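You operate a simulated robot arm through the tools that you are given. There is no shell and no other tool. Be economical: measure what you need, move in short steps, check, and stop when the job is done.

Carry out the task below with a simulated two-armed robot. There is one attempt and no reset: what you move stays moved.

Task
Fetch the lever pattern from the far end of the long bench and set it on the bench front between the troughs. Then take the bucket from the top of the middle table and leave it on top of the brown parcel there. Then pull the wash bench drawer open. The order counts. Set down upright: bucket.

The check looks at the end state, three seconds after you hand in, the way a careful person would. Anything else that was tipped, shoved, dropped, spilled or broken makes it a failure.

Robot
Two 7-joint arms with two-finger grippers on one trunk, on a base that drives. Base frame: it is fixed to the floor where the robot stands at the start and does not move with it; the origin is under the middle of the robot, x ahead of it, y to its left, z up; the surface under the hand at the start is at about z = 0.85. Lengths are in m, angles in degrees, forces in N, time in s.
The left shoulder is at the start at [0.06, 0.123, 0.945], the right one opposite. With the tool pointing down near the work surface each hand reaches from about 0.36 to 0.8 m from the robot's upright axis, wherever it stands, measured 20 degrees to its own side. Places, roughly: bench front between the troughs [0.6, 2, 0.8]; bucket [-0.5, -6.75, 1]; parcel [-0.5, -7, 1]; wash bench drawer [-3, -0.8, 0.7]. Payload 1.47 kg a hand.
The tool frame of a hand sits at the grasp point between the pads (the TCP): z along the fingers, y along the line on which they close. The tips reach 0.016 m beyond it. The gripper opens to 0.087 m. The gripper's body begins 0.055 m behind the TCP.
Orientation is that of the tool frame in the base frame, as a unit quaternion [x, y, z, w]. With the fingers straight down and closing along the base's y, the tool's x points along the base's -x, its y along +y and its z along -z.

Tools
- The arms move only by the tool servo_tool. It takes "left_plan", "right_plan" or both (then of equal length, played together; a hand with none holds still); each is a list of rows, each an object (a shift or turn left out is 0, a gripper value left out holds the last) with "translation": the shift along the tool's x, y, z in m, a list of three; "turn": the turn, a rotation vector about the tool's x, y, z in degrees, a list of three; "claw": the opening, from 0 (shut) to 1 (fully open). In form: [{"translation": [tx, ty, tz], "turn": [ax, ay, az], "claw": claw}, ...]. A call has 1 to 8 rows; each row is the pose to reach, as a shift and turn from the pose commanded when the call began, along the tool's axes at that moment. Each row takes 0.2 s and may step no farther than 0.05 m and 8.6 degrees from the row before; otherwise, or with a gripper value out of range, the whole call is refused. A pose out of reach is approached as far as the arm can. The call stops where the force on the tool passes 40 N (or 10 N more than at its start, if that is more) or the arm is blocked; 0.2 s more then pass. Each finger travels about 0.153 m/s and halts on what it meets, pressing with about 28 N; the grip force reading is that of the motor and also rises with nothing between the fingers. The clock runs only during rows and for 0.2 s after the last one: add rows that repeat a pose to give the fingers time. It gives the time, the measured TCP pose, the force on the tool (base axes), the opening and the grip force at its end, in the units of the frame above (readings bear some noise), with the torque about the TCP (base axes, N m) and any sound that the robot's microphone picked up, and new pictures: "pictures" is both (left out), scene, wrist or none (wrist: the cameras of the hands that moved).
- Cameras (640 x 400 px; columns grow to the right, rows downward): "scene" is now at [0.0858, -0.0194, 1.5037]; the picture's right is [-0.25, -0.97, 0.00], its down [-0.69, 0.18, -0.70] and it looks along [0.68, -0.17, -0.71] (base axes); focal length 276 px, centre (320, 200). "left" rides on the left gripper at [0.073, -0.012, -0.09] in its tool frame; the picture's right is [0.16, 0.99, 0.00], its down [-0.72, 0.12, -0.68] and it looks along [-0.67, 0.11, 0.73] (tool axes); focal length 247 px, centre (320, 200). "right" rides on the right gripper at [0.073, 0.012, -0.09] in its tool frame; the picture's right is [-0.16, 0.99, 0.00], its down [-0.72, -0.12, -0.68] and it looks along [-0.67, -0.11, 0.73] (tool axes); focal length 247 px, centre (320, 200). There is no depth. A picture from a camera that has moved, and an enlarged one, comes with that camera's place and axes in the base frame and with its lens.
- lift_body(by): slides the trunk up (or, below 0, down) by that many m; the arms and the scene camera ride with it, the base frame stays. It gives what a move gives, with no picture.
- base_move(legs): drives the robot by 1 to 6 legs, each [ahead, left, turn to the left] in m, m and degrees, along the robot's own axes; the way and the turn of a leg run together, so that a leg with both is an arc; at most 1.5 m and 180 degrees a leg. The arms and the cameras ride along, it lands a little off, and it stops where it bumps. It gives what a move gives, and a new picture of the scene camera.
- aim_head(pan, tilt): turns the head with the scene camera to pan (to the left, within 120 degrees either way) and tilt (down, from -29 to 69), counted from straight ahead of the robot. It gives what a move gives, and a new picture of the scene camera.
- inspect(camera, box): a new picture of the part [left, top, right, bottom] of that camera's present view, enlarged. No time passes.
- close_job(): hands the job in; it is judged then, once.

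Work in short steps. Places have to be worked out from the pictures, the camera data and where the tool is seen: move nearer, look again, correct. Check each grasp and each placing, and mend what went wrong. You have 165 turns and 260 pictures in all, those below and enlarged ones among them. Open the grippers and draw the arms clear of the work before you hand the job in, unless the task says otherwise; then end with one line.

The tools are called after "Call:" by a JSON object that holds its "name" and its "arguments". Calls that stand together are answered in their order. servo_tool: Moves the arms, as the interface text tells. Its arguments: {"type":"object","properties":{"left_plan":{"type":"array","items":{"type":"object","properties":{"translation":{"type":"array","items":{"type":"number"}},"turn":{"type":"array","items":{"type":"number"}},"claw":{"type":"number"}}}},"right_plan":{"type":"array","items":{"type":"object","properties":{"translation":{"type":"array","items":{"type":"number"}},"turn":{"type":"array","items":{"type":"number"}},"claw":{"type":"number"}}}},"pictures":{"type":"string","enum":["both","scene","wrist","none"]}},"required":[]} The other tools are called the same way: lift_body (by) slides the trunk up or down; base_move (legs) drives the base; aim_head (pan, tilt) turns the head that bears the scene camera; inspect (camera, box) takes an enlarged picture of a part of a camera's view; close_job () hands the job in.

At the start:

```text
clock: 0.0
left_position: [0.4636, 0.0317, 1.0938]
left_ee_rot: [0.0, 1.0, 0.0, -0.001]
left_contact_force: [-0.1, 0.9, 0.1]
left_wrist_torque: [-0.04, -0.04, 0.03]
left_opening: 0.0869
left_gripper_force: 0.1
right_position: [0.4324, -0.4765, 1.1253]
right_ee_rot: [0.001, 1.0, 0.0, 0.0]
right_contact_force: [0.5, -0.4, -0.4]
right_wrist_torque: [0.02, -0.01, 0.02]
right_opening: 0.0869
right_gripper_force: 0.1
trunk travel left (down, up): [-0.1, 0.13]
robot x, y, heading: [-0.0009, -0.0009, 0.1]
head pan, tilt: [-14.4, 45.4]
```

scene: 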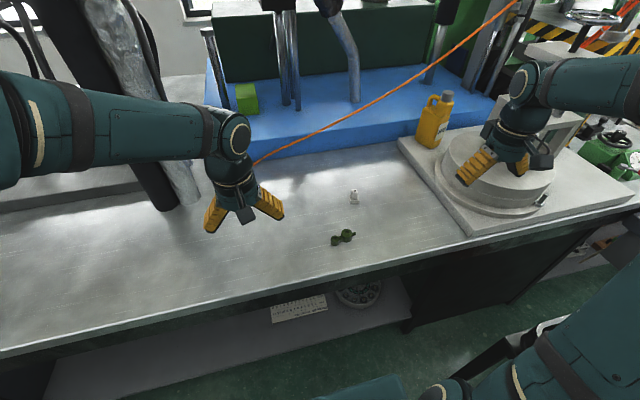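
right: 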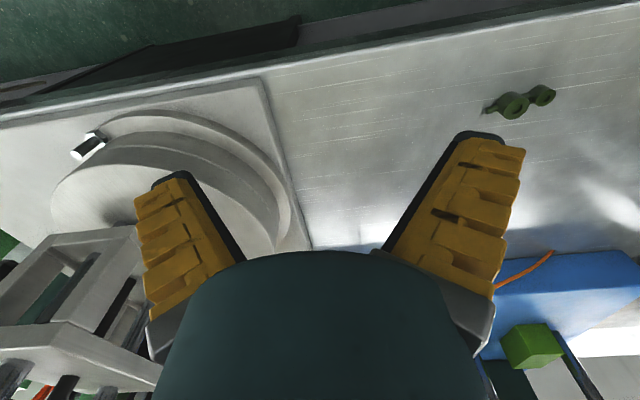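
left: 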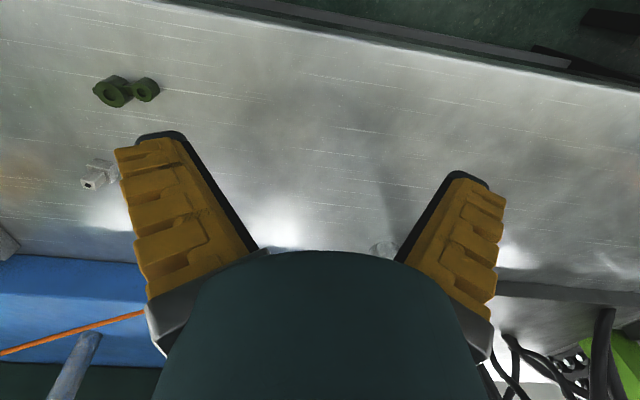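

The green two-ring piece near (0.54,-0.20) may be the lever pattern. I'll enlarge it and look around before moving.

Call:
{"name": "inspect", "arguments": {"camera": "scene", "box": [290, 170, 410, 260]}}

Call:
{"name": "aim_head", "arguments": {"pan": 70, "tilt": 25}}

```text
4.44 times, centred on (350, 215) of scene
camera zoom: at [0.0858, -0.0194, 1.5037], right [-0.25, -0.97, 0.0], down [-0.69, 0.18, -0.7], along [0.68, -0.17, -0.71], focal length 1227 px, centre (187, 133)
```

zoom: 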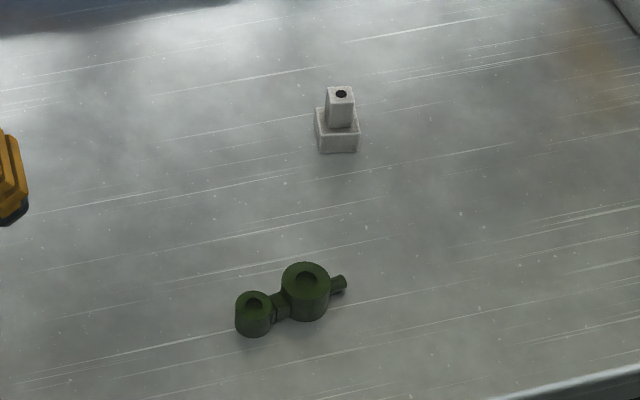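

```text
clock: 1.6
left_position: [0.4639, 0.0324, 1.0947]
left_ee_rot: [0.001, 1.0, 0.0, -0.001]
left_contact_force: [0.3, -0.6, -0.2]
left_wrist_torque: [0.0, 0.02, 0.01]
left_opening: 0.0869
left_gripper_force: 0.1
right_position: [0.4312, -0.4766, 1.1235]
right_ee_rot: [-0.001, 1.0, 0.0, 0.0]
right_contact_force: [-0.3, 0.8, -0.3]
right_wrist_torque: [-0.03, 0.02, -0.03]
right_opening: 0.0869
right_gripper_force: 0.1
trunk travel left (down, up): [-0.1, 0.13]
robot x, y, heading: [0.0002, -0.0019, 0.2]
head pan, tilt: [70.0, 25.0]
camera scene: at [0.039, 0.0873, 1.5348], right [0.94, -0.34, 0.0], down [-0.14, -0.4, -0.91], along [0.31, 0.85, -0.42], focal length 276 px, centre (320, 200)
```

scene: 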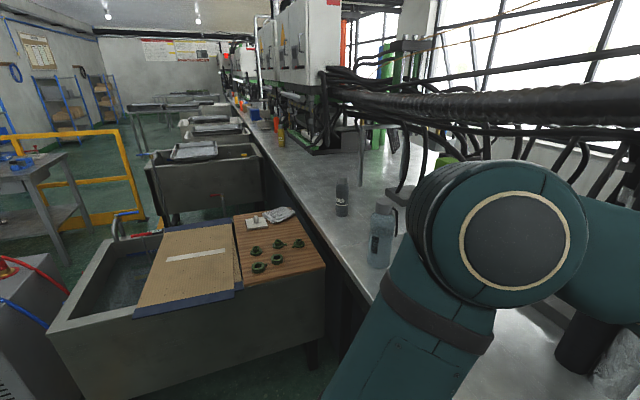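

I'll enlarge the bench along its length to check for other candidates, and the troughs.

Call:
{"name": "inspect", "arguments": {"camera": "scene", "box": [220, 190, 340, 280]}}

Call:
{"name": "inspect", "arguments": {"camera": "scene", "box": [130, 80, 370, 230]}}

Call:
{"name": "aim_head", "arguments": {"pan": -60, "tilt": 20}}

Call:
{"name": "aim_head", "arguments": {"pan": -118, "tilt": 15}}

```text
4.44 times, centred on (280, 235) of scene
camera zoom: at [0.039, 0.0873, 1.5348], right [0.94, -0.34, 0.0], down [-0.14, -0.4, -0.91], along [0.31, 0.85, -0.42], focal length 1227 px, centre (498, 44)
```

zoom: 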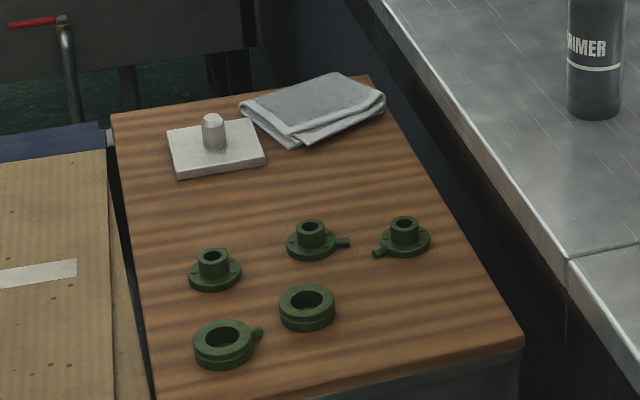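

```text
2.67 times, centred on (250, 155) of scene
camera zoom: at [0.039, 0.0873, 1.5348], right [0.94, -0.34, 0.0], down [-0.14, -0.4, -0.91], along [0.31, 0.85, -0.42], focal length 736 px, centre (507, 320)
```

zoom: 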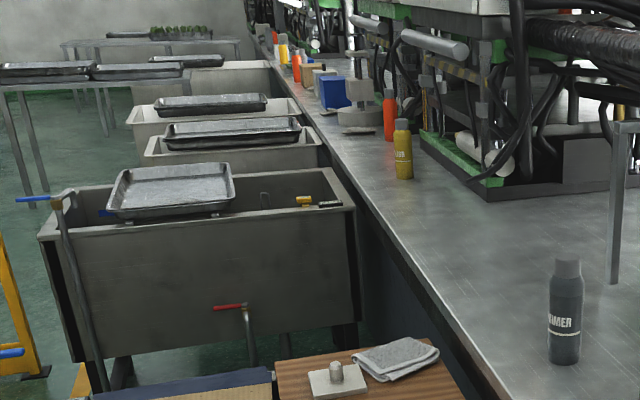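

```text
clock: 3.7
left_position: [0.4641, 0.0338, 1.094]
left_ee_rot: [0.0, 1.0, 0.0, 0.0]
left_contact_force: [0.1, 0.0, -0.4]
left_wrist_torque: [-0.01, 0.01, 0.03]
left_opening: 0.0869
left_gripper_force: 0.1
right_position: [0.4308, -0.4773, 1.123]
right_ee_rot: [0.0, 1.0, -0.001, 0.0]
right_contact_force: [0.6, -0.8, 0.5]
right_wrist_torque: [0.01, -0.01, -0.01]
right_opening: 0.0868
right_gripper_force: 0.0
trunk travel left (down, up): [-0.1, 0.13]
robot x, y, heading: [0.0007, 0.0019, 0.0]
head pan, tilt: [-60.0, 20.0]
camera scene: at [0.054, -0.0799, 1.5429], right [-0.87, -0.5, 0.0], down [-0.17, 0.3, -0.94], along [0.47, -0.81, -0.34], focal length 276 px, centre (320, 200)
```

scene: 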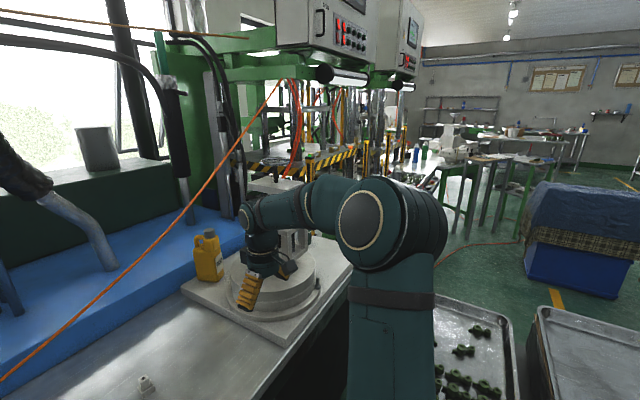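

```text
clock: 5.0
left_position: [0.4634, 0.0322, 1.0931]
left_ee_rot: [0.001, 1.0, 0.0, 0.0]
left_contact_force: [-0.1, 0.0, 1.1]
left_wrist_torque: [0.0, -0.03, -0.01]
left_opening: 0.0868
left_gripper_force: 0.2
right_position: [0.4316, -0.4784, 1.1248]
right_ee_rot: [0.0, 1.0, 0.0, 0.0]
right_contact_force: [0.2, 0.4, 0.5]
right_wrist_torque: [0.0, -0.02, -0.01]
right_opening: 0.087
right_gripper_force: 0.0
trunk travel left (down, up): [-0.1, 0.13]
robot x, y, heading: [-0.0049, -0.0025, -0.0]
head pan, tilt: [-118.0, 15.0]
camera scene: at [-0.0364, -0.0818, 1.5511], right [-0.88, 0.47, 0.0], down [0.12, 0.23, -0.97], along [-0.45, -0.85, -0.26], focal length 276 px, centre (320, 200)
```

scene: 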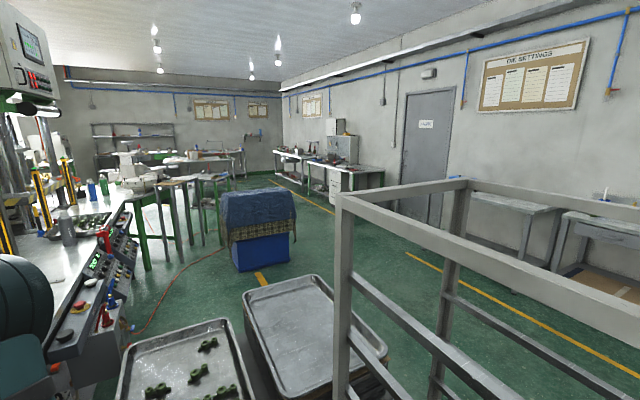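

The lever is the olive two-boss piece in front of me. I swing the left hand toward it, turning it about 68° so the fingers close across the lever, staying high.

Call:
{"name": "servo_tool", "arguments": {"left_plan": [{"translation": [-0.009, -0.025, 0], "turn": [0, 0, 8.5]}, {"translation": [-0.018, -0.05, 0], "turn": [0, 0, 17]}, {"translation": [-0.026, -0.075, 0], "turn": [0, 0, 25.5]}, {"translation": [-0.035, -0.1, 0], "turn": [0, 0, 34]}, {"translation": [-0.044, -0.125, 0.02], "turn": [0, 0, 42.5]}, {"translation": [-0.053, -0.15, 0.04], "turn": [0, 0, 51]}, {"translation": [-0.061, -0.175, 0.06], "turn": [0, 0, 59.5]}, {"translation": [-0.07, -0.2, 0.08], "turn": [0, 0, 68]}], "pictures": "wrist"}}

Call:
{"name": "aim_head", "arguments": {"pan": -14.4, "tilt": 45.4}}

```text
clock: 6.8
left_position: [0.5366, -0.1677, 1.0109]
left_ee_rot: [0.561, 0.828, 0.0, 0.0]
left_contact_force: [0.7, -0.5, 0.1]
left_wrist_torque: [0.0, 0.0, 0.02]
left_opening: 0.0869
left_gripper_force: 0.0
right_position: [0.4317, -0.4784, 1.1238]
right_ee_rot: [0.0, 1.0, 0.0, 0.0]
right_contact_force: [0.3, 0.6, 0.1]
right_wrist_torque: [0.01, -0.02, 0.03]
right_opening: 0.0868
right_gripper_force: 0.0
trunk travel left (down, up): [-0.1, 0.13]
robot x, y, heading: [0.0034, 0.0031, -0.1]
head pan, tilt: [-118.0, 15.0]
camera left: at [0.4981, -0.1053, 1.1011], right [0.86, 0.51, 0.0], down [0.38, -0.63, 0.68], along [0.35, -0.58, -0.73], focal length 247 px, centre (320, 200)
```

left: 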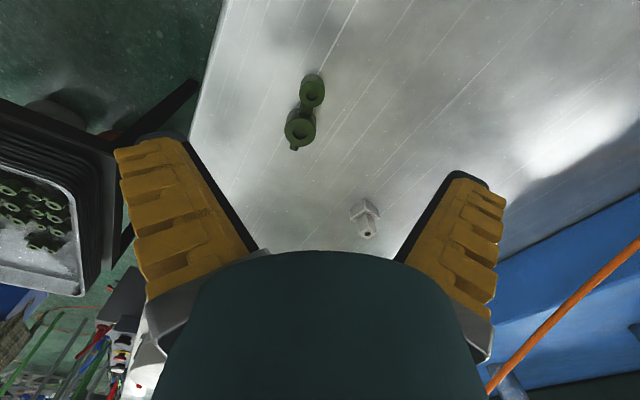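

```text
clock: 8.6
left_position: [0.5355, -0.1647, 1.0111]
left_ee_rot: [0.559, 0.829, 0.0, 0.0]
left_contact_force: [0.5, -0.2, 0.3]
left_wrist_torque: [-0.01, 0.02, -0.02]
left_opening: 0.0872
left_gripper_force: 0.1
right_position: [0.4326, -0.4758, 1.1248]
right_ee_rot: [0.0, 1.0, 0.0, 0.0]
right_contact_force: [0.2, 1.3, -0.6]
right_wrist_torque: [0.02, -0.03, -0.03]
right_opening: 0.0868
right_gripper_force: 0.1
trunk travel left (down, up): [-0.1, 0.13]
robot x, y, heading: [0.0007, -0.0012, 0.1]
head pan, tilt: [-14.4, 45.4]
camera scene: at [0.0858, -0.0195, 1.5037], right [-0.25, -0.97, 0.0], down [-0.69, 0.18, -0.7], along [0.68, -0.17, -0.71], focal length 276 px, centre (320, 200)
```

scene: 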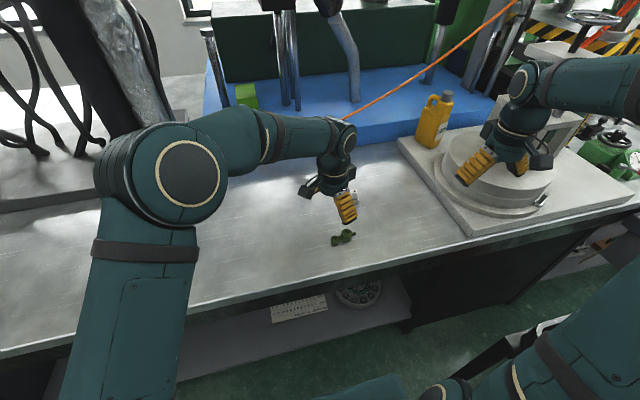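

Both views put the big boss at about (0.538,-0.209) and the small at (0.531,-0.173). I turn 11° more, centre near the big boss, and drop to z≈0.91.

Call:
{"name": "servo_tool", "arguments": {"left_plan": [{"translation": [-0.0115, -0.0045, 0.0], "turn": [0, 0, 4]}, {"translation": [-0.023, -0.009, 0.02], "turn": [0, 0, 8]}, {"translation": [-0.0345, -0.0134, 0.05], "turn": [0, 0, 11]}, {"translation": [-0.0345, -0.0134, 0.08], "turn": [0, 0, 11]}, {"translation": [-0.0345, -0.0134, 0.1], "turn": [0, 0, 11]}, {"translation": [-0.0345, -0.0134, 0.1], "turn": [0, 0, 11]}]}}

```text
clock: 10.0
left_position: [0.5347, -0.2039, 0.9116]
left_ee_rot: [0.636, 0.771, 0.001, 0.0]
left_contact_force: [0.4, -0.5, 0.7]
left_wrist_torque: [0.0, -0.02, 0.01]
left_opening: 0.0869
left_gripper_force: 0.1
right_position: [0.4308, -0.4761, 1.1248]
right_ee_rot: [0.0, 1.0, 0.0, 0.0]
right_contact_force: [0.3, 0.2, 1.6]
right_wrist_torque: [0.02, 0.01, -0.02]
right_opening: 0.0869
right_gripper_force: 0.1
trunk travel left (down, up): [-0.1, 0.13]
robot x, y, heading: [0.0017, -0.0001, 0.1]
head pan, tilt: [-14.4, 45.4]
camera scene: at [0.0857, -0.0193, 1.5037], right [-0.25, -0.97, 0.0], down [-0.69, 0.18, -0.7], along [0.68, -0.17, -0.71], focal length 276 px, centre (320, 200)
camera left: at [0.5095, -0.1366, 1.0007], right [0.94, 0.34, 0.0], down [0.25, -0.69, 0.68], along [0.23, -0.64, -0.73], focal length 247 px, centre (320, 200)
```

scene: 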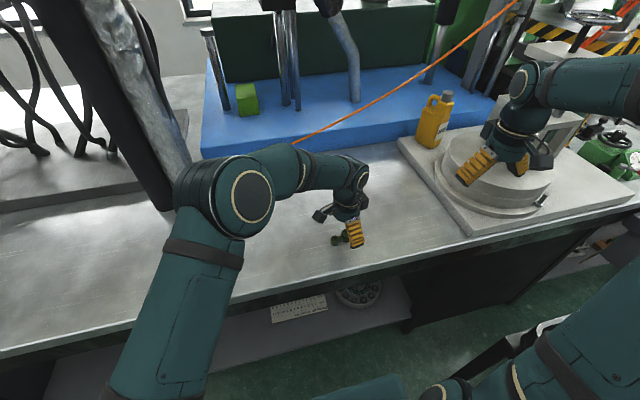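
left: 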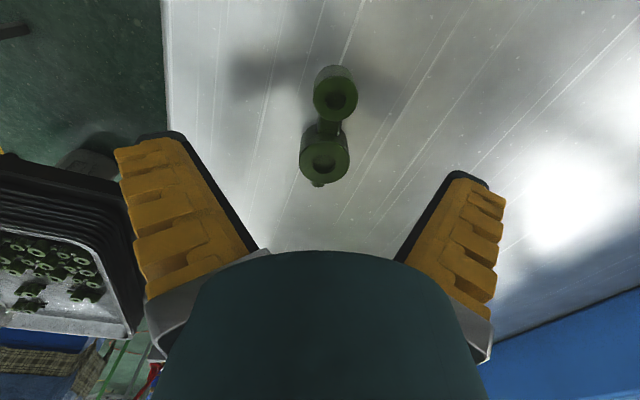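

The big boss is nearly between the pads at about (0.539,-0.211). Small correction, descend to z≈0.870, then close.

Call:
{"name": "servo_tool", "arguments": {"left_plan": [{"translation": [-0.0047, 0.0035, 0.02]}, {"translation": [-0.0047, 0.0035, 0.041]}, {"translation": [-0.0047, 0.0035, 0.041]}], "pictures": "wrist"}}

Call:
{"name": "inspect", "arguments": {"camera": "scene", "box": [290, 170, 410, 260]}}

```text
clock: 10.8
left_position: [0.5393, -0.2071, 0.8709]
left_ee_rot: [0.636, 0.771, 0.0, -0.001]
left_contact_force: [-0.1, -0.3, 0.3]
left_wrist_torque: [0.0, 0.0, 0.03]
left_opening: 0.0869
left_gripper_force: 0.2
right_position: [0.4322, -0.4781, 1.125]
right_ee_rot: [0.0, 1.0, 0.0, 0.0]
right_contact_force: [-0.3, -0.9, 0.3]
right_wrist_torque: [-0.01, 0.01, 0.03]
right_opening: 0.087
right_gripper_force: 0.0
trunk travel left (down, up): [-0.1, 0.13]
robot x, y, heading: [0.0015, -0.0001, -0.2]
head pan, tilt: [-14.4, 45.4]
camera left: at [0.5142, -0.1394, 0.961], right [0.94, 0.34, 0.0], down [0.25, -0.69, 0.68], along [0.23, -0.64, -0.73], focal length 247 px, centre (320, 200)
```

left: 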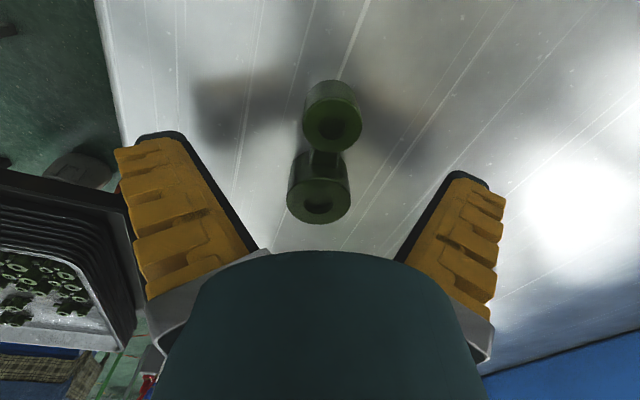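

```text
4.44 times, centred on (350, 215) of scene
camera zoom: at [0.0858, -0.0194, 1.5037], right [-0.25, -0.97, 0.0], down [-0.69, 0.18, -0.7], along [0.68, -0.17, -0.71], focal length 1227 px, centre (187, 133)
```

zoom: 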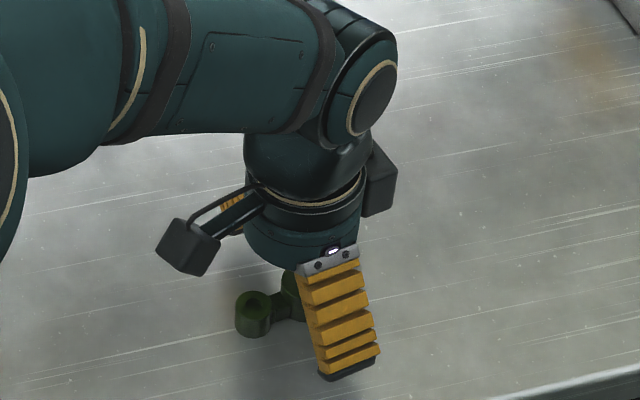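

The pads straddle the big boss with the tips just above the bench. Closing now.

Call:
{"name": "servo_tool", "arguments": {"left_plan": [{"claw": 0.2}, {"claw": 0.2}, {"claw": 0.2}, {"claw": 0.2}], "pictures": "wrist"}}

```text
clock: 11.8
left_position: [0.539, -0.2069, 0.8721]
left_ee_rot: [0.636, 0.771, 0.0, 0.001]
left_contact_force: [0.4, 0.5, 8.3]
left_wrist_torque: [0.07, 0.06, 0.01]
left_opening: 0.0238
left_gripper_force: 28.1
right_position: [0.4308, -0.4761, 1.1246]
right_ee_rot: [0.001, 1.0, 0.0, 0.0]
right_contact_force: [0.6, -0.3, -0.3]
right_wrist_torque: [-0.01, -0.01, -0.03]
right_opening: 0.0869
right_gripper_force: 0.0
trunk travel left (down, up): [-0.1, 0.13]
robot x, y, heading: [-0.0025, -0.0026, -0.1]
head pan, tilt: [-14.4, 45.4]
camera left: at [0.5141, -0.1394, 0.9618], right [0.94, 0.34, 0.0], down [0.25, -0.69, 0.68], along [0.23, -0.64, -0.73], focal length 247 px, centre (320, 200)
```

left: 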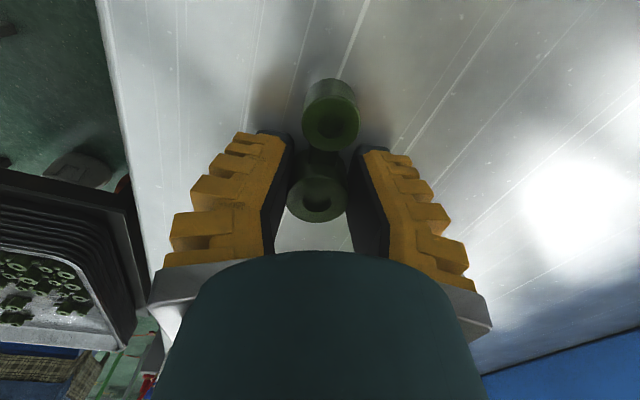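

Gripped (opening 0.024, 28 N). Lifting 0.15 m.

Call:
{"name": "servo_tool", "arguments": {"left_plan": [{"translation": [0, 0, -0.02], "claw": 0.1}, {"translation": [0, 0, -0.06]}, {"translation": [0, 0, -0.1]}, {"translation": [0, 0, -0.15]}, {"translation": [0, 0, -0.2]}, {"translation": [0, 0, -0.2]}]}}

Call:
{"name": "aim_head", "arguments": {"pan": 80, "tilt": 35}}

```text
clock: 13.2
left_position: [0.5414, -0.208, 1.0727]
left_ee_rot: [0.635, 0.772, 0.0, 0.0]
left_contact_force: [-0.4, 0.1, 0.5]
left_wrist_torque: [-0.02, 0.0, 0.04]
left_opening: 0.0224
left_gripper_force: 28.3
right_position: [0.4321, -0.4777, 1.1234]
right_ee_rot: [0.0, 1.0, 0.0, 0.0]
right_contact_force: [0.4, -0.9, 0.3]
right_wrist_torque: [-0.01, 0.0, 0.01]
right_opening: 0.087
right_gripper_force: 0.0
trunk travel left (down, up): [-0.1, 0.13]
robot x, y, heading: [0.0017, -0.0, 0.2]
head pan, tilt: [-14.4, 45.4]
camera scene: at [0.0862, -0.0195, 1.5036], right [-0.25, -0.97, 0.0], down [-0.69, 0.18, -0.7], along [0.68, -0.17, -0.71], focal length 276 px, centre (320, 200)
camera left: at [0.5163, -0.1385, 1.1623], right [0.94, 0.34, 0.0], down [0.25, -0.69, 0.68], along [0.23, -0.64, -0.73], focal length 247 px, centre (320, 200)
```

scene: 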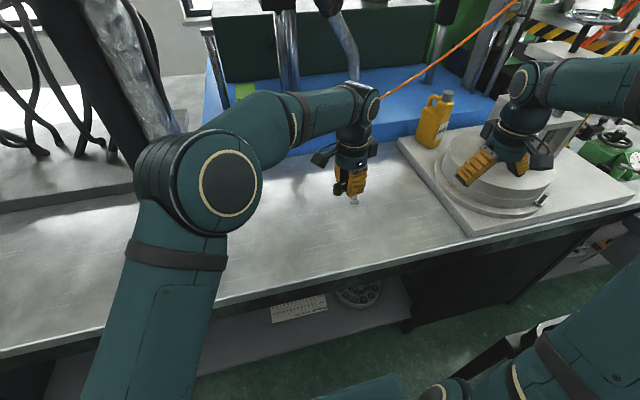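
left: 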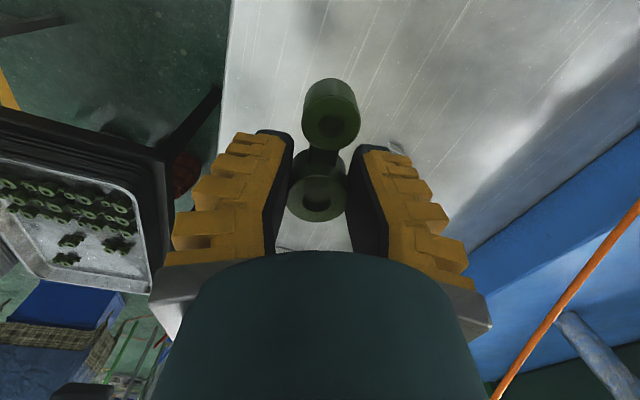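

```text
clock: 14.9
left_position: [0.5409, -0.2066, 1.0725]
left_ee_rot: [0.637, 0.771, 0.0, 0.0]
left_contact_force: [0.5, -0.5, -0.3]
left_wrist_torque: [-0.05, 0.02, 0.02]
left_opening: 0.0224
left_gripper_force: 28.0
right_position: [0.4309, -0.4773, 1.1245]
right_ee_rot: [0.0, 1.0, 0.0, 0.0]
right_contact_force: [-0.4, 0.0, 0.4]
right_wrist_torque: [-0.02, 0.01, -0.02]
right_opening: 0.087
right_gripper_force: 0.1
trunk travel left (down, up): [-0.1, 0.13]
robot x, y, heading: [-0.0034, 0.0017, -0.1]
head pan, tilt: [80.0, 35.0]
camera scene: at [0.0228, 0.0874, 1.5191], right [0.98, -0.17, 0.0], down [-0.1, -0.56, -0.82], along [0.14, 0.81, -0.57], focal length 276 px, centre (320, 200)
```

scene: 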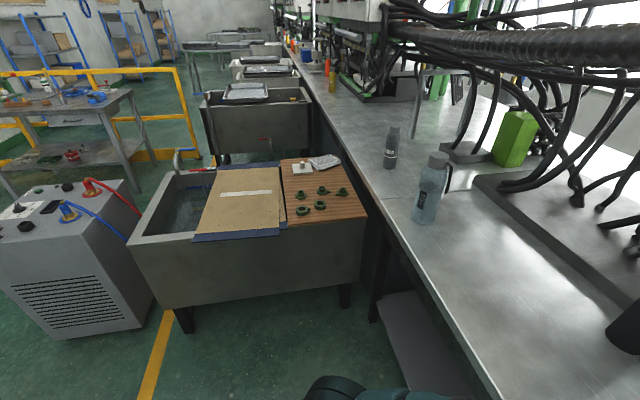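

Lever held. I have to reach the gap between troughs (y≈1.55–2.67), reached from the aisle behind. Look left/back for a path.

Call:
{"name": "aim_head", "arguments": {"pan": 118, "tilt": 25}}

Call:
{"name": "inspect", "arguments": {"camera": "scene", "box": [320, 0, 640, 200]}}

```text
clock: 15.9
left_position: [0.5412, -0.2063, 1.0721]
left_ee_rot: [0.636, 0.771, 0.0, 0.0]
left_contact_force: [0.5, -0.3, -0.2]
left_wrist_torque: [-0.01, 0.01, 0.0]
left_opening: 0.022
left_gripper_force: 27.8
right_position: [0.4326, -0.4779, 1.1239]
right_ee_rot: [0.0, 1.0, 0.0, 0.0]
right_contact_force: [0.7, 0.2, -0.3]
right_wrist_torque: [-0.03, 0.01, -0.01]
right_opening: 0.087
right_gripper_force: 0.1
trunk travel left (down, up): [-0.1, 0.13]
robot x, y, heading: [0.0006, -0.0016, 0.0]
head pan, tilt: [118.0, 25.0]
camera scene: at [-0.0358, 0.0821, 1.5348], right [0.88, 0.47, 0.0], down [0.2, -0.37, -0.91], along [-0.42, 0.8, -0.42], focal length 276 px, centre (320, 200)
```

scene: 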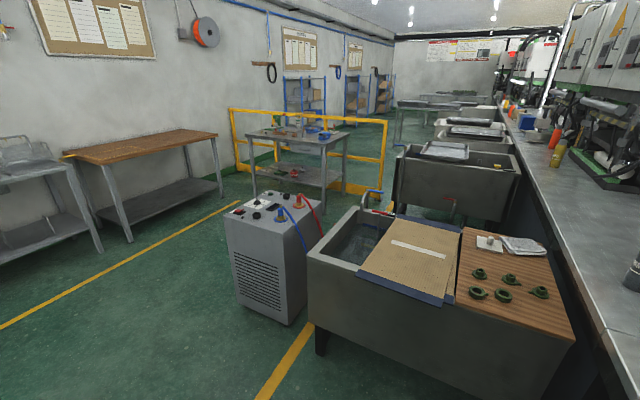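

```text
2.00 times, centred on (480, 100) of scene
camera zoom: at [-0.0358, 0.0821, 1.5348], right [0.88, 0.47, 0.0], down [0.2, -0.37, -0.91], along [-0.42, 0.8, -0.42], focal length 552 px, centre (0, 400)
```

zoom: 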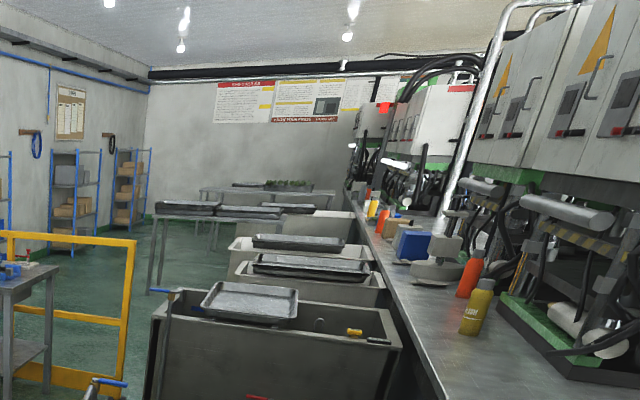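

Need to know about the metal frame right behind me before reversing; look there with more tilt.

Call:
{"name": "aim_head", "arguments": {"pan": -118, "tilt": 45}}

Call:
{"name": "aim_head", "arguments": {"pan": 118, "tilt": 50}}

```text
clock: 19.3
left_position: [0.5404, -0.2063, 1.0716]
left_ee_rot: [0.636, 0.772, 0.0, 0.0]
left_contact_force: [-0.3, 0.7, -0.5]
left_wrist_torque: [0.0, 0.02, 0.03]
left_opening: 0.0224
left_gripper_force: 27.7
right_position: [0.4315, -0.4772, 1.1245]
right_ee_rot: [0.0, 1.0, 0.0, 0.0]
right_contact_force: [-0.8, 0.6, -0.2]
right_wrist_torque: [0.01, 0.02, -0.01]
right_opening: 0.0871
right_gripper_force: 0.0
trunk travel left (down, up): [-0.1, 0.13]
robot x, y, heading: [0.0028, 0.0023, -0.3]
head pan, tilt: [-118.0, 45.0]
camera scene: at [-0.0307, -0.0711, 1.5043], right [-0.88, 0.47, 0.0], down [0.33, 0.62, -0.71], along [-0.33, -0.62, -0.71], focal length 276 px, centre (320, 200)
```

scene: 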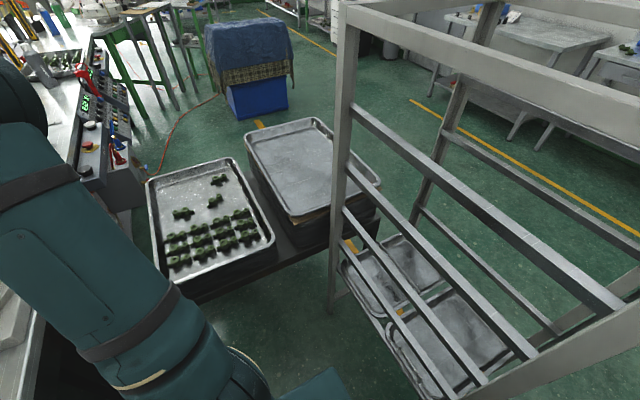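

```text
clock: 22.6
left_position: [0.542, -0.2062, 1.0719]
left_ee_rot: [0.636, 0.771, 0.001, -0.001]
left_contact_force: [0.2, 0.6, -0.1]
left_wrist_torque: [0.01, 0.02, 0.0]
left_opening: 0.0222
left_gripper_force: 27.6
right_position: [0.4312, -0.4764, 1.1239]
right_ee_rot: [0.0, 1.0, 0.0, 0.0]
right_contact_force: [0.8, -0.5, -0.5]
right_wrist_torque: [-0.02, 0.02, 0.02]
right_opening: 0.0869
right_gripper_force: 0.2
trunk travel left (down, up): [-0.1, 0.13]
robot x, y, heading: [-0.0006, -0.0002, -0.1]
head pan, tilt: [118.0, 50.0]
camera scene: at [-0.0287, 0.0687, 1.4974], right [0.88, 0.47, 0.0], down [0.36, -0.68, -0.64], along [-0.3, 0.57, -0.77], focal length 276 px, centre (320, 200)
```

scene: 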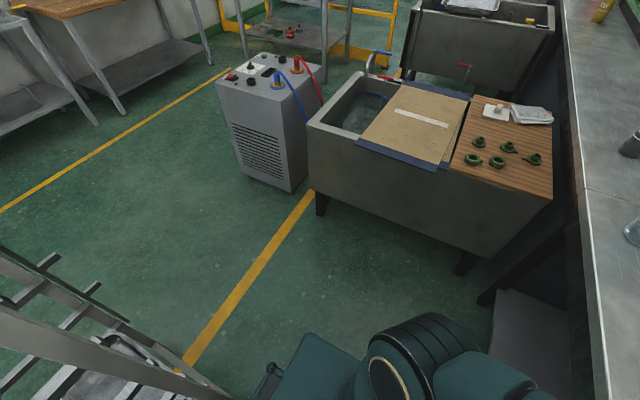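

A rack stands close behind (roughly x −0.4…−1.3, y 0…−0.9), so I'll exit via the left-rear. First tuck both hands in for the drive.

Call:
{"name": "servo_tool", "arguments": {"left_plan": [{"translation": [0.047, -0.011, -0.006]}, {"translation": [0.094, -0.022, -0.012]}, {"translation": [0.141, -0.033, -0.018]}, {"translation": [0.188, -0.044, -0.024]}, {"translation": [0.235, -0.056, -0.03]}], "right_plan": [{"translation": [0.006, 0.04, 0]}, {"translation": [0.012, 0.08, 0]}, {"translation": [0.018, 0.12, 0]}, {"translation": [0.024, 0.16, 0]}, {"translation": [0.03, 0.2, 0]}], "pictures": "none"}}

Call:
{"name": "aim_head", "arguments": {"pan": 0, "tilt": 60}}

Call:
{"name": "aim_head", "arguments": {"pan": -120, "tilt": 65}}

Call:
{"name": "aim_head", "arguments": {"pan": 120, "tilt": 65}}

```text
clock: 23.8
left_position: [0.4406, 0.0155, 1.1043]
left_ee_rot: [0.636, 0.772, 0.0, 0.0]
left_contact_force: [0.3, 0.5, -0.4]
left_wrist_torque: [-0.01, -0.01, 0.01]
left_opening: 0.0223
left_gripper_force: 28.0
right_position: [0.3972, -0.275, 1.1252]
right_ee_rot: [0.001, 1.0, -0.001, 0.001]
right_contact_force: [-0.7, -0.5, -0.1]
right_wrist_torque: [-0.06, -0.04, -0.01]
right_opening: 0.0869
right_gripper_force: 0.1
trunk travel left (down, up): [-0.1, 0.13]
robot x, y, heading: [0.0022, -0.0028, -0.1]
head pan, tilt: [118.0, 50.0]
```

```text
clock: 25.8
left_position: [0.4428, 0.014, 1.1023]
left_ee_rot: [0.636, 0.772, 0.0, 0.0]
left_contact_force: [0.3, -0.3, -0.6]
left_wrist_torque: [-0.01, 0.0, 0.02]
left_opening: 0.0221
left_gripper_force: 28.4
right_position: [0.3998, -0.2769, 1.1248]
right_ee_rot: [0.0, 1.0, 0.0, -0.001]
right_contact_force: [-0.2, -0.1, 0.0]
right_wrist_torque: [0.0, 0.01, -0.01]
right_opening: 0.087
right_gripper_force: 0.1
trunk travel left (down, up): [-0.1, 0.13]
robot x, y, heading: [-0.0011, 0.0, -0.1]
head pan, tilt: [0.0, 60.0]
camera scene: at [0.0741, 0.0007, 1.4848], right [0.0, -1.0, 0.0], down [-0.87, 0.0, -0.5], along [0.5, 0.0, -0.87], focal length 276 px, centre (320, 200)
```

scene: 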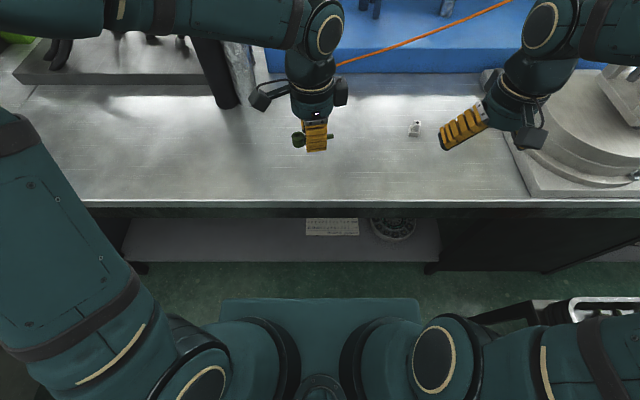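

```text
clock: 27.8
left_position: [0.4425, 0.0141, 1.1028]
left_ee_rot: [0.636, 0.772, 0.001, -0.001]
left_contact_force: [0.1, 0.0, -0.8]
left_wrist_torque: [0.0, 0.01, 0.02]
left_opening: 0.0225
left_gripper_force: 28.1
right_position: [0.3987, -0.2765, 1.1246]
right_ee_rot: [0.001, 1.0, 0.0, 0.0]
right_contact_force: [0.6, -0.1, 0.0]
right_wrist_torque: [0.0, 0.03, 0.0]
right_opening: 0.0868
right_gripper_force: 0.1
trunk travel left (down, up): [-0.1, 0.13]
robot x, y, heading: [0.0007, -0.0007, -0.1]
head pan, tilt: [-120.0, 65.0]
camera scene: at [-0.0229, -0.0519, 1.4792], right [-0.87, 0.5, 0.0], down [0.45, 0.79, -0.42], along [-0.21, -0.37, -0.91], focal length 276 px, centre (320, 200)
```

scene: 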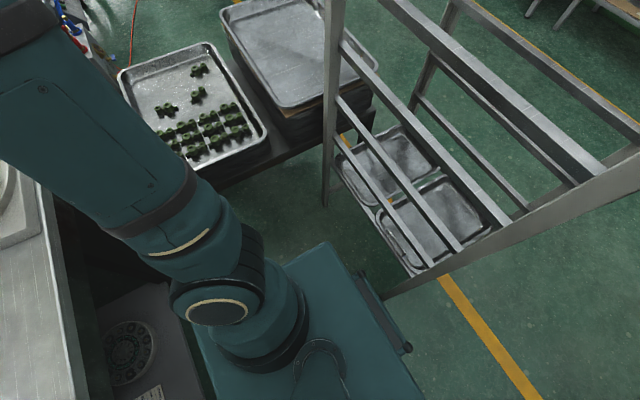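

```text
clock: 31.2
left_position: [0.4424, 0.0137, 1.1036]
left_ee_rot: [0.636, 0.772, 0.001, 0.0]
left_contact_force: [0.2, -0.1, -0.6]
left_wrist_torque: [-0.01, 0.03, -0.01]
left_opening: 0.0223
left_gripper_force: 28.0
right_position: [0.3996, -0.2755, 1.1259]
right_ee_rot: [0.001, 1.0, 0.0, 0.0]
right_contact_force: [-0.4, 0.4, 0.7]
right_wrist_torque: [-0.01, -0.01, 0.0]
right_opening: 0.0869
right_gripper_force: 0.0
trunk travel left (down, up): [-0.1, 0.13]
robot x, y, heading: [0.0019, -0.0006, -0.1]
head pan, tilt: [120.0, 65.0]
camera scene: at [-0.0229, 0.0533, 1.4792], right [0.87, 0.5, 0.0], down [0.45, -0.79, -0.42], along [-0.21, 0.37, -0.91], focal length 276 px, centre (320, 200)
```

scene: 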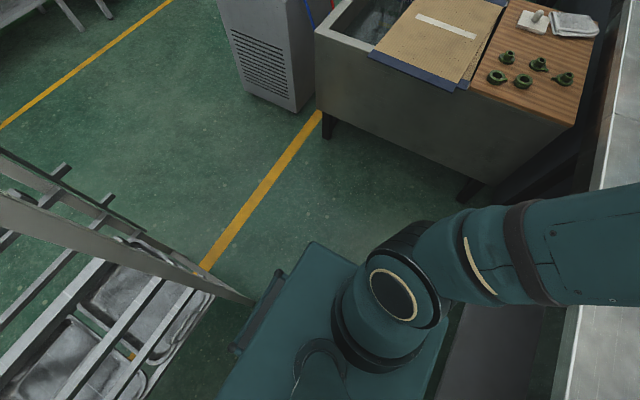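

The post of the rack is right behind at about (−0.38,−0.01). I check where my left elbow is relative to the bottles before strafing left.

Call:
{"name": "aim_head", "arguments": {"pan": 65, "tilt": 45}}

```text
clock: 32.4
left_position: [0.4438, 0.0123, 1.1025]
left_ee_rot: [0.636, 0.772, 0.0, 0.0]
left_contact_force: [0.0, 0.0, -0.3]
left_wrist_torque: [0.0, -0.01, 0.01]
left_opening: 0.0222
left_gripper_force: 28.1
right_position: [0.3991, -0.2766, 1.1249]
right_ee_rot: [0.0, 1.0, 0.0, 0.0]
right_contact_force: [-0.9, -0.7, 0.3]
right_wrist_torque: [0.0, -0.02, -0.01]
right_opening: 0.0866
right_gripper_force: 0.1
trunk travel left (down, up): [-0.1, 0.13]
robot x, y, heading: [-0.0, -0.0018, 0.0]
head pan, tilt: [65.0, 45.0]
camera scene: at [0.0417, 0.0744, 1.5042], right [0.91, -0.42, 0.0], down [-0.3, -0.64, -0.71], along [0.3, 0.64, -0.71], focal length 276 px, centre (320, 200)
```

scene: 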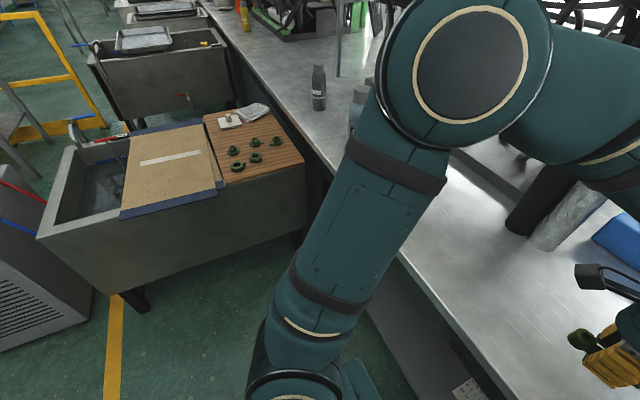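

The elbow is high (z≈1.35) and well clear of bottles. Strafe left about 0.5 m.

Call:
{"name": "base_move", "arguments": {"legs": [[0, 0.3, 0], [0, 0.2, 0]]}}

Call:
{"name": "aim_head", "arguments": {"pan": -120, "tilt": 50}}

Call:
{"name": "aim_head", "arguments": {"pan": 120, "tilt": 45}}

```text
clock: 37.6
left_position: [0.4409, 0.509, 1.1025]
left_ee_rot: [0.636, 0.772, 0.0, 0.0]
left_contact_force: [0.4, -0.6, -0.8]
left_wrist_torque: [-0.01, 0.03, 0.01]
left_opening: 0.0223
left_gripper_force: 27.6
right_position: [0.3968, 0.2176, 1.1245]
right_ee_rot: [0.0, 1.0, 0.0, 0.0]
right_contact_force: [0.8, -0.1, -0.8]
right_wrist_torque: [0.0, 0.01, 0.0]
right_opening: 0.0868
right_gripper_force: 0.1
trunk travel left (down, up): [-0.1, 0.13]
robot x, y, heading: [0.0005, 0.4933, -0.2]
head pan, tilt: [65.0, 45.0]
camera scene: at [0.0409, 0.5689, 1.5042], right [0.91, -0.42, 0.0], down [-0.3, -0.64, -0.71], along [0.3, 0.64, -0.71], focal length 276 px, centre (320, 200)
```

scene: 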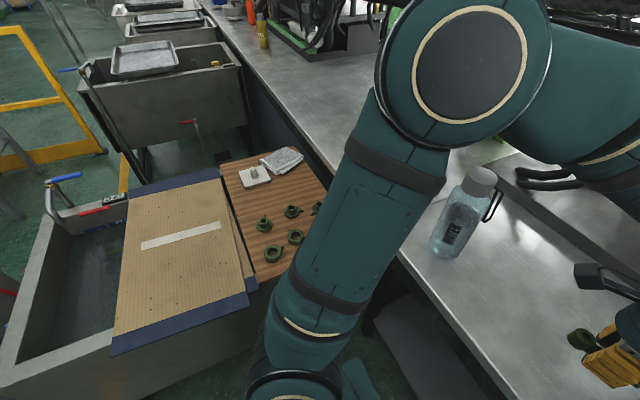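

```text
clock: 40.3
left_position: [0.441, 0.5085, 1.1025]
left_ee_rot: [0.636, 0.772, -0.001, 0.0]
left_contact_force: [0.0, 0.2, -0.9]
left_wrist_torque: [0.0, 0.0, -0.01]
left_opening: 0.0225
left_gripper_force: 28.0
right_position: [0.397, 0.2183, 1.1245]
right_ee_rot: [0.0, 1.0, 0.0, 0.0]
right_contact_force: [0.6, 0.4, 0.4]
right_wrist_torque: [-0.02, 0.0, 0.01]
right_opening: 0.087
right_gripper_force: 0.0
trunk travel left (down, up): [-0.1, 0.13]
robot x, y, heading: [-0.0009, 0.4949, 0.1]
head pan, tilt: [-120.0, 50.0]
camera scene: at [-0.0319, 0.4281, 1.4974], right [-0.87, 0.5, 0.0], down [0.38, 0.66, -0.64], along [-0.32, -0.56, -0.77], focal length 276 px, centre (320, 200)
```

scene: 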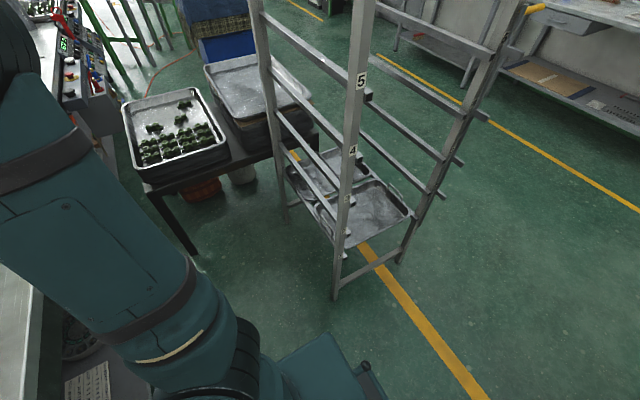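

```text
clock: 43.7
left_position: [0.4414, 0.5077, 1.1026]
left_ee_rot: [0.636, 0.772, -0.001, 0.0]
left_contact_force: [0.9, -0.4, -0.3]
left_wrist_torque: [0.03, 0.0, 0.01]
left_opening: 0.0224
left_gripper_force: 27.7
right_position: [0.3978, 0.2181, 1.1248]
right_ee_rot: [0.0, 1.0, 0.0, 0.0]
right_contact_force: [-0.5, 0.2, 0.5]
right_wrist_torque: [0.02, 0.01, -0.01]
right_opening: 0.0869
right_gripper_force: 0.0
trunk travel left (down, up): [-0.1, 0.13]
robot x, y, heading: [-0.0025, 0.4941, 0.2]
head pan, tilt: [120.0, 45.0]
camera scene: at [-0.0341, 0.5652, 1.5043], right [0.87, 0.5, 0.0], down [0.35, -0.61, -0.71], along [-0.35, 0.61, -0.71], focal length 276 px, centre (320, 200)
```

scene: 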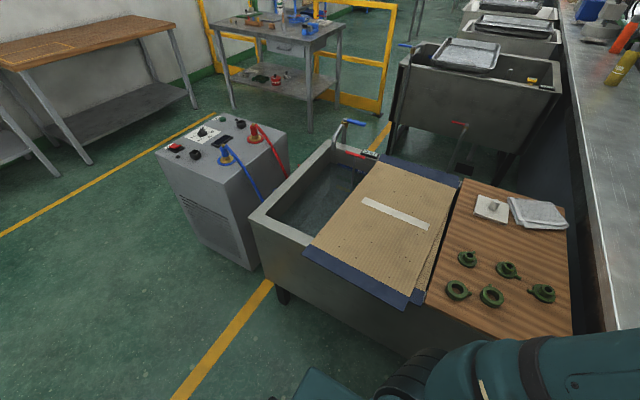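

Clear path: reverse ~2.05 m at y≈0.5 (rack at y<0, trough/chiller at y>0.95), then strafe left to y≈2.08. Reverse first.

Call:
{"name": "base_move", "arguments": {"legs": [[-1.1, 0, 0], [-0.95, 0, 0]]}}

Call:
{"name": "aim_head", "arguments": {"pan": 60, "tilt": 35}}

Call:
{"name": "aim_head", "arguments": {"pan": 118, "tilt": 40}}

```text
clock: 53.9
left_position: [-1.6134, 0.5184, 1.1034]
left_ee_rot: [0.637, 0.771, 0.0, 0.001]
left_contact_force: [-0.5, 0.3, -0.7]
left_wrist_torque: [-0.01, 0.02, -0.01]
left_opening: 0.0225
left_gripper_force: 28.1
right_position: [-1.6586, 0.2286, 1.1254]
right_ee_rot: [0.002, 1.0, 0.0, 0.0]
right_contact_force: [-0.5, -0.3, 0.6]
right_wrist_torque: [0.0, -0.01, 0.01]
right_opening: 0.0871
right_gripper_force: 0.0
trunk travel left (down, up): [-0.1, 0.13]
robot x, y, heading: [-2.0595, 0.5084, -0.3]
head pan, tilt: [120.0, 45.0]
camera scene: at [-2.0905, 0.5777, 1.5043], right [0.87, 0.5, 0.0], down [0.35, -0.61, -0.71], along [-0.35, 0.61, -0.71], focal length 276 px, centre (320, 200)
```

scene: 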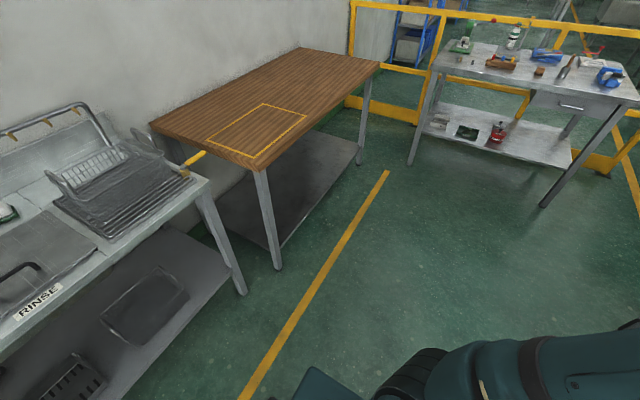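

```text
clock: 55.2
left_position: [-1.6151, 0.519, 1.1027]
left_ee_rot: [0.637, 0.771, -0.001, 0.001]
left_contact_force: [0.1, 0.2, 0.4]
left_wrist_torque: [0.0, 0.01, -0.02]
left_opening: 0.0223
left_gripper_force: 27.9
right_position: [-1.6593, 0.2282, 1.1255]
right_ee_rot: [0.002, 1.0, 0.0, 0.0]
right_contact_force: [0.8, -0.1, 0.2]
right_wrist_torque: [-0.02, 0.0, 0.0]
right_opening: 0.0869
right_gripper_force: 0.2
trunk travel left (down, up): [-0.1, 0.13]
robot x, y, heading: [-2.0596, 0.5055, -0.5]
head pan, tilt: [60.0, 35.0]
camera scene: at [-2.0054, 0.5833, 1.5191], right [0.86, -0.5, 0.0], down [-0.29, -0.5, -0.82], along [0.41, 0.71, -0.57], focal length 276 px, centre (320, 200)
```

scene: 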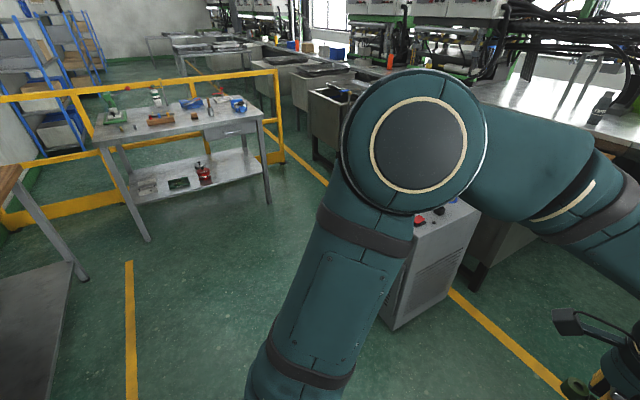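

```text
clock: 56.5
left_position: [-1.6147, 0.5165, 1.1022]
left_ee_rot: [0.638, 0.77, -0.001, 0.001]
left_contact_force: [0.1, -0.2, -0.4]
left_wrist_torque: [0.01, 0.0, -0.01]
left_opening: 0.0223
left_gripper_force: 27.7
right_position: [-1.6597, 0.2279, 1.1243]
right_ee_rot: [0.002, 1.0, 0.0, 0.0]
right_contact_force: [0.1, -0.2, 0.7]
right_wrist_torque: [0.0, -0.02, 0.0]
right_opening: 0.0871
right_gripper_force: 0.0
trunk travel left (down, up): [-0.1, 0.13]
robot x, y, heading: [-2.0574, 0.5047, -0.3]
head pan, tilt: [118.0, 40.0]
camera scene: at [-2.0892, 0.5824, 1.5115], right [0.89, 0.47, 0.0], down [0.3, -0.57, -0.77], along [-0.36, 0.68, -0.64], focal length 276 px, centre (320, 200)
```

scene: 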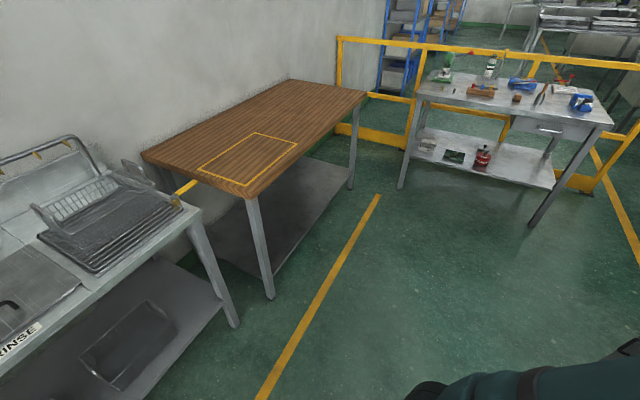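

Layout confirmed: table legs at y≈2.69, chiller front at y≤1.5. Strafe left in two legs to y≈2.07.

Call:
{"name": "base_move", "arguments": {"legs": [[0, 0.8, 0], [0, 0.76, 0.3]]}}

Call:
{"name": "aim_head", "arguments": {"pan": 0, "tilt": 30}}

```text
clock: 70.6
left_position: [-1.5918, 2.0652, 1.1025]
left_ee_rot: [0.646, 0.764, 0.0, 0.001]
left_contact_force: [-0.1, 0.0, -0.3]
left_wrist_torque: [-0.01, 0.07, 0.01]
left_opening: 0.0223
left_gripper_force: 28.2
right_position: [-1.6411, 1.7758, 1.1254]
right_ee_rot: [0.012, 1.0, 0.0, 0.001]
right_contact_force: [0.5, -0.2, 0.2]
right_wrist_torque: [0.01, -0.01, 0.01]
right_opening: 0.0868
right_gripper_force: 0.0
trunk travel left (down, up): [-0.1, 0.13]
robot x, y, heading: [-2.037, 2.0625, -1.5]
head pan, tilt: [118.0, 40.0]
camera scene: at [-2.064, 2.1395, 1.5115], right [0.89, 0.45, 0.0], down [0.29, -0.57, -0.77], along [-0.34, 0.69, -0.64], focal length 276 px, centre (320, 200)
```

scene: 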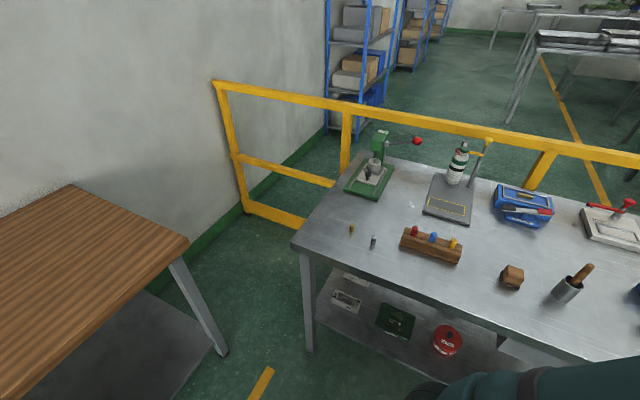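

```text
clock: 72.5
left_position: [-1.5914, 2.065, 1.103]
left_ee_rot: [0.645, 0.764, 0.0, 0.0]
left_contact_force: [0.2, 0.1, 0.3]
left_wrist_torque: [-0.01, 0.01, 0.04]
left_opening: 0.0221
left_gripper_force: 28.1
right_position: [-1.6426, 1.7763, 1.1252]
right_ee_rot: [0.012, 1.0, 0.0, -0.001]
right_contact_force: [0.5, 0.4, -0.1]
right_wrist_torque: [0.02, -0.01, 0.02]
right_opening: 0.0871
right_gripper_force: 0.1
trunk travel left (down, up): [-0.1, 0.13]
robot x, y, heading: [-2.0337, 2.0608, -1.5]
head pan, tilt: [0.0, 30.0]
camera scene: at [-1.9356, 2.0611, 1.5269], right [-0.02, -1.0, 0.0], down [-0.5, 0.01, -0.87], along [0.87, -0.02, -0.5], focal length 276 px, centre (320, 200)
```

scene: 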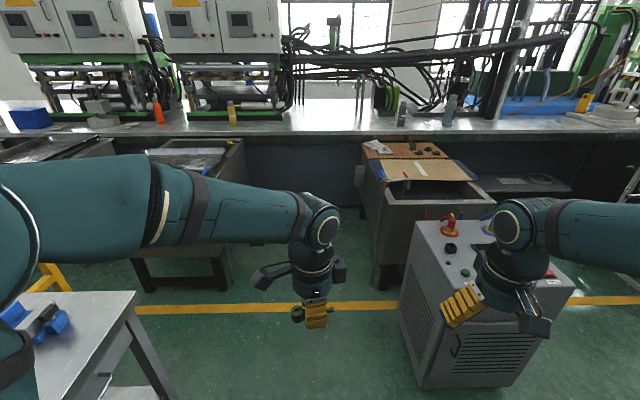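

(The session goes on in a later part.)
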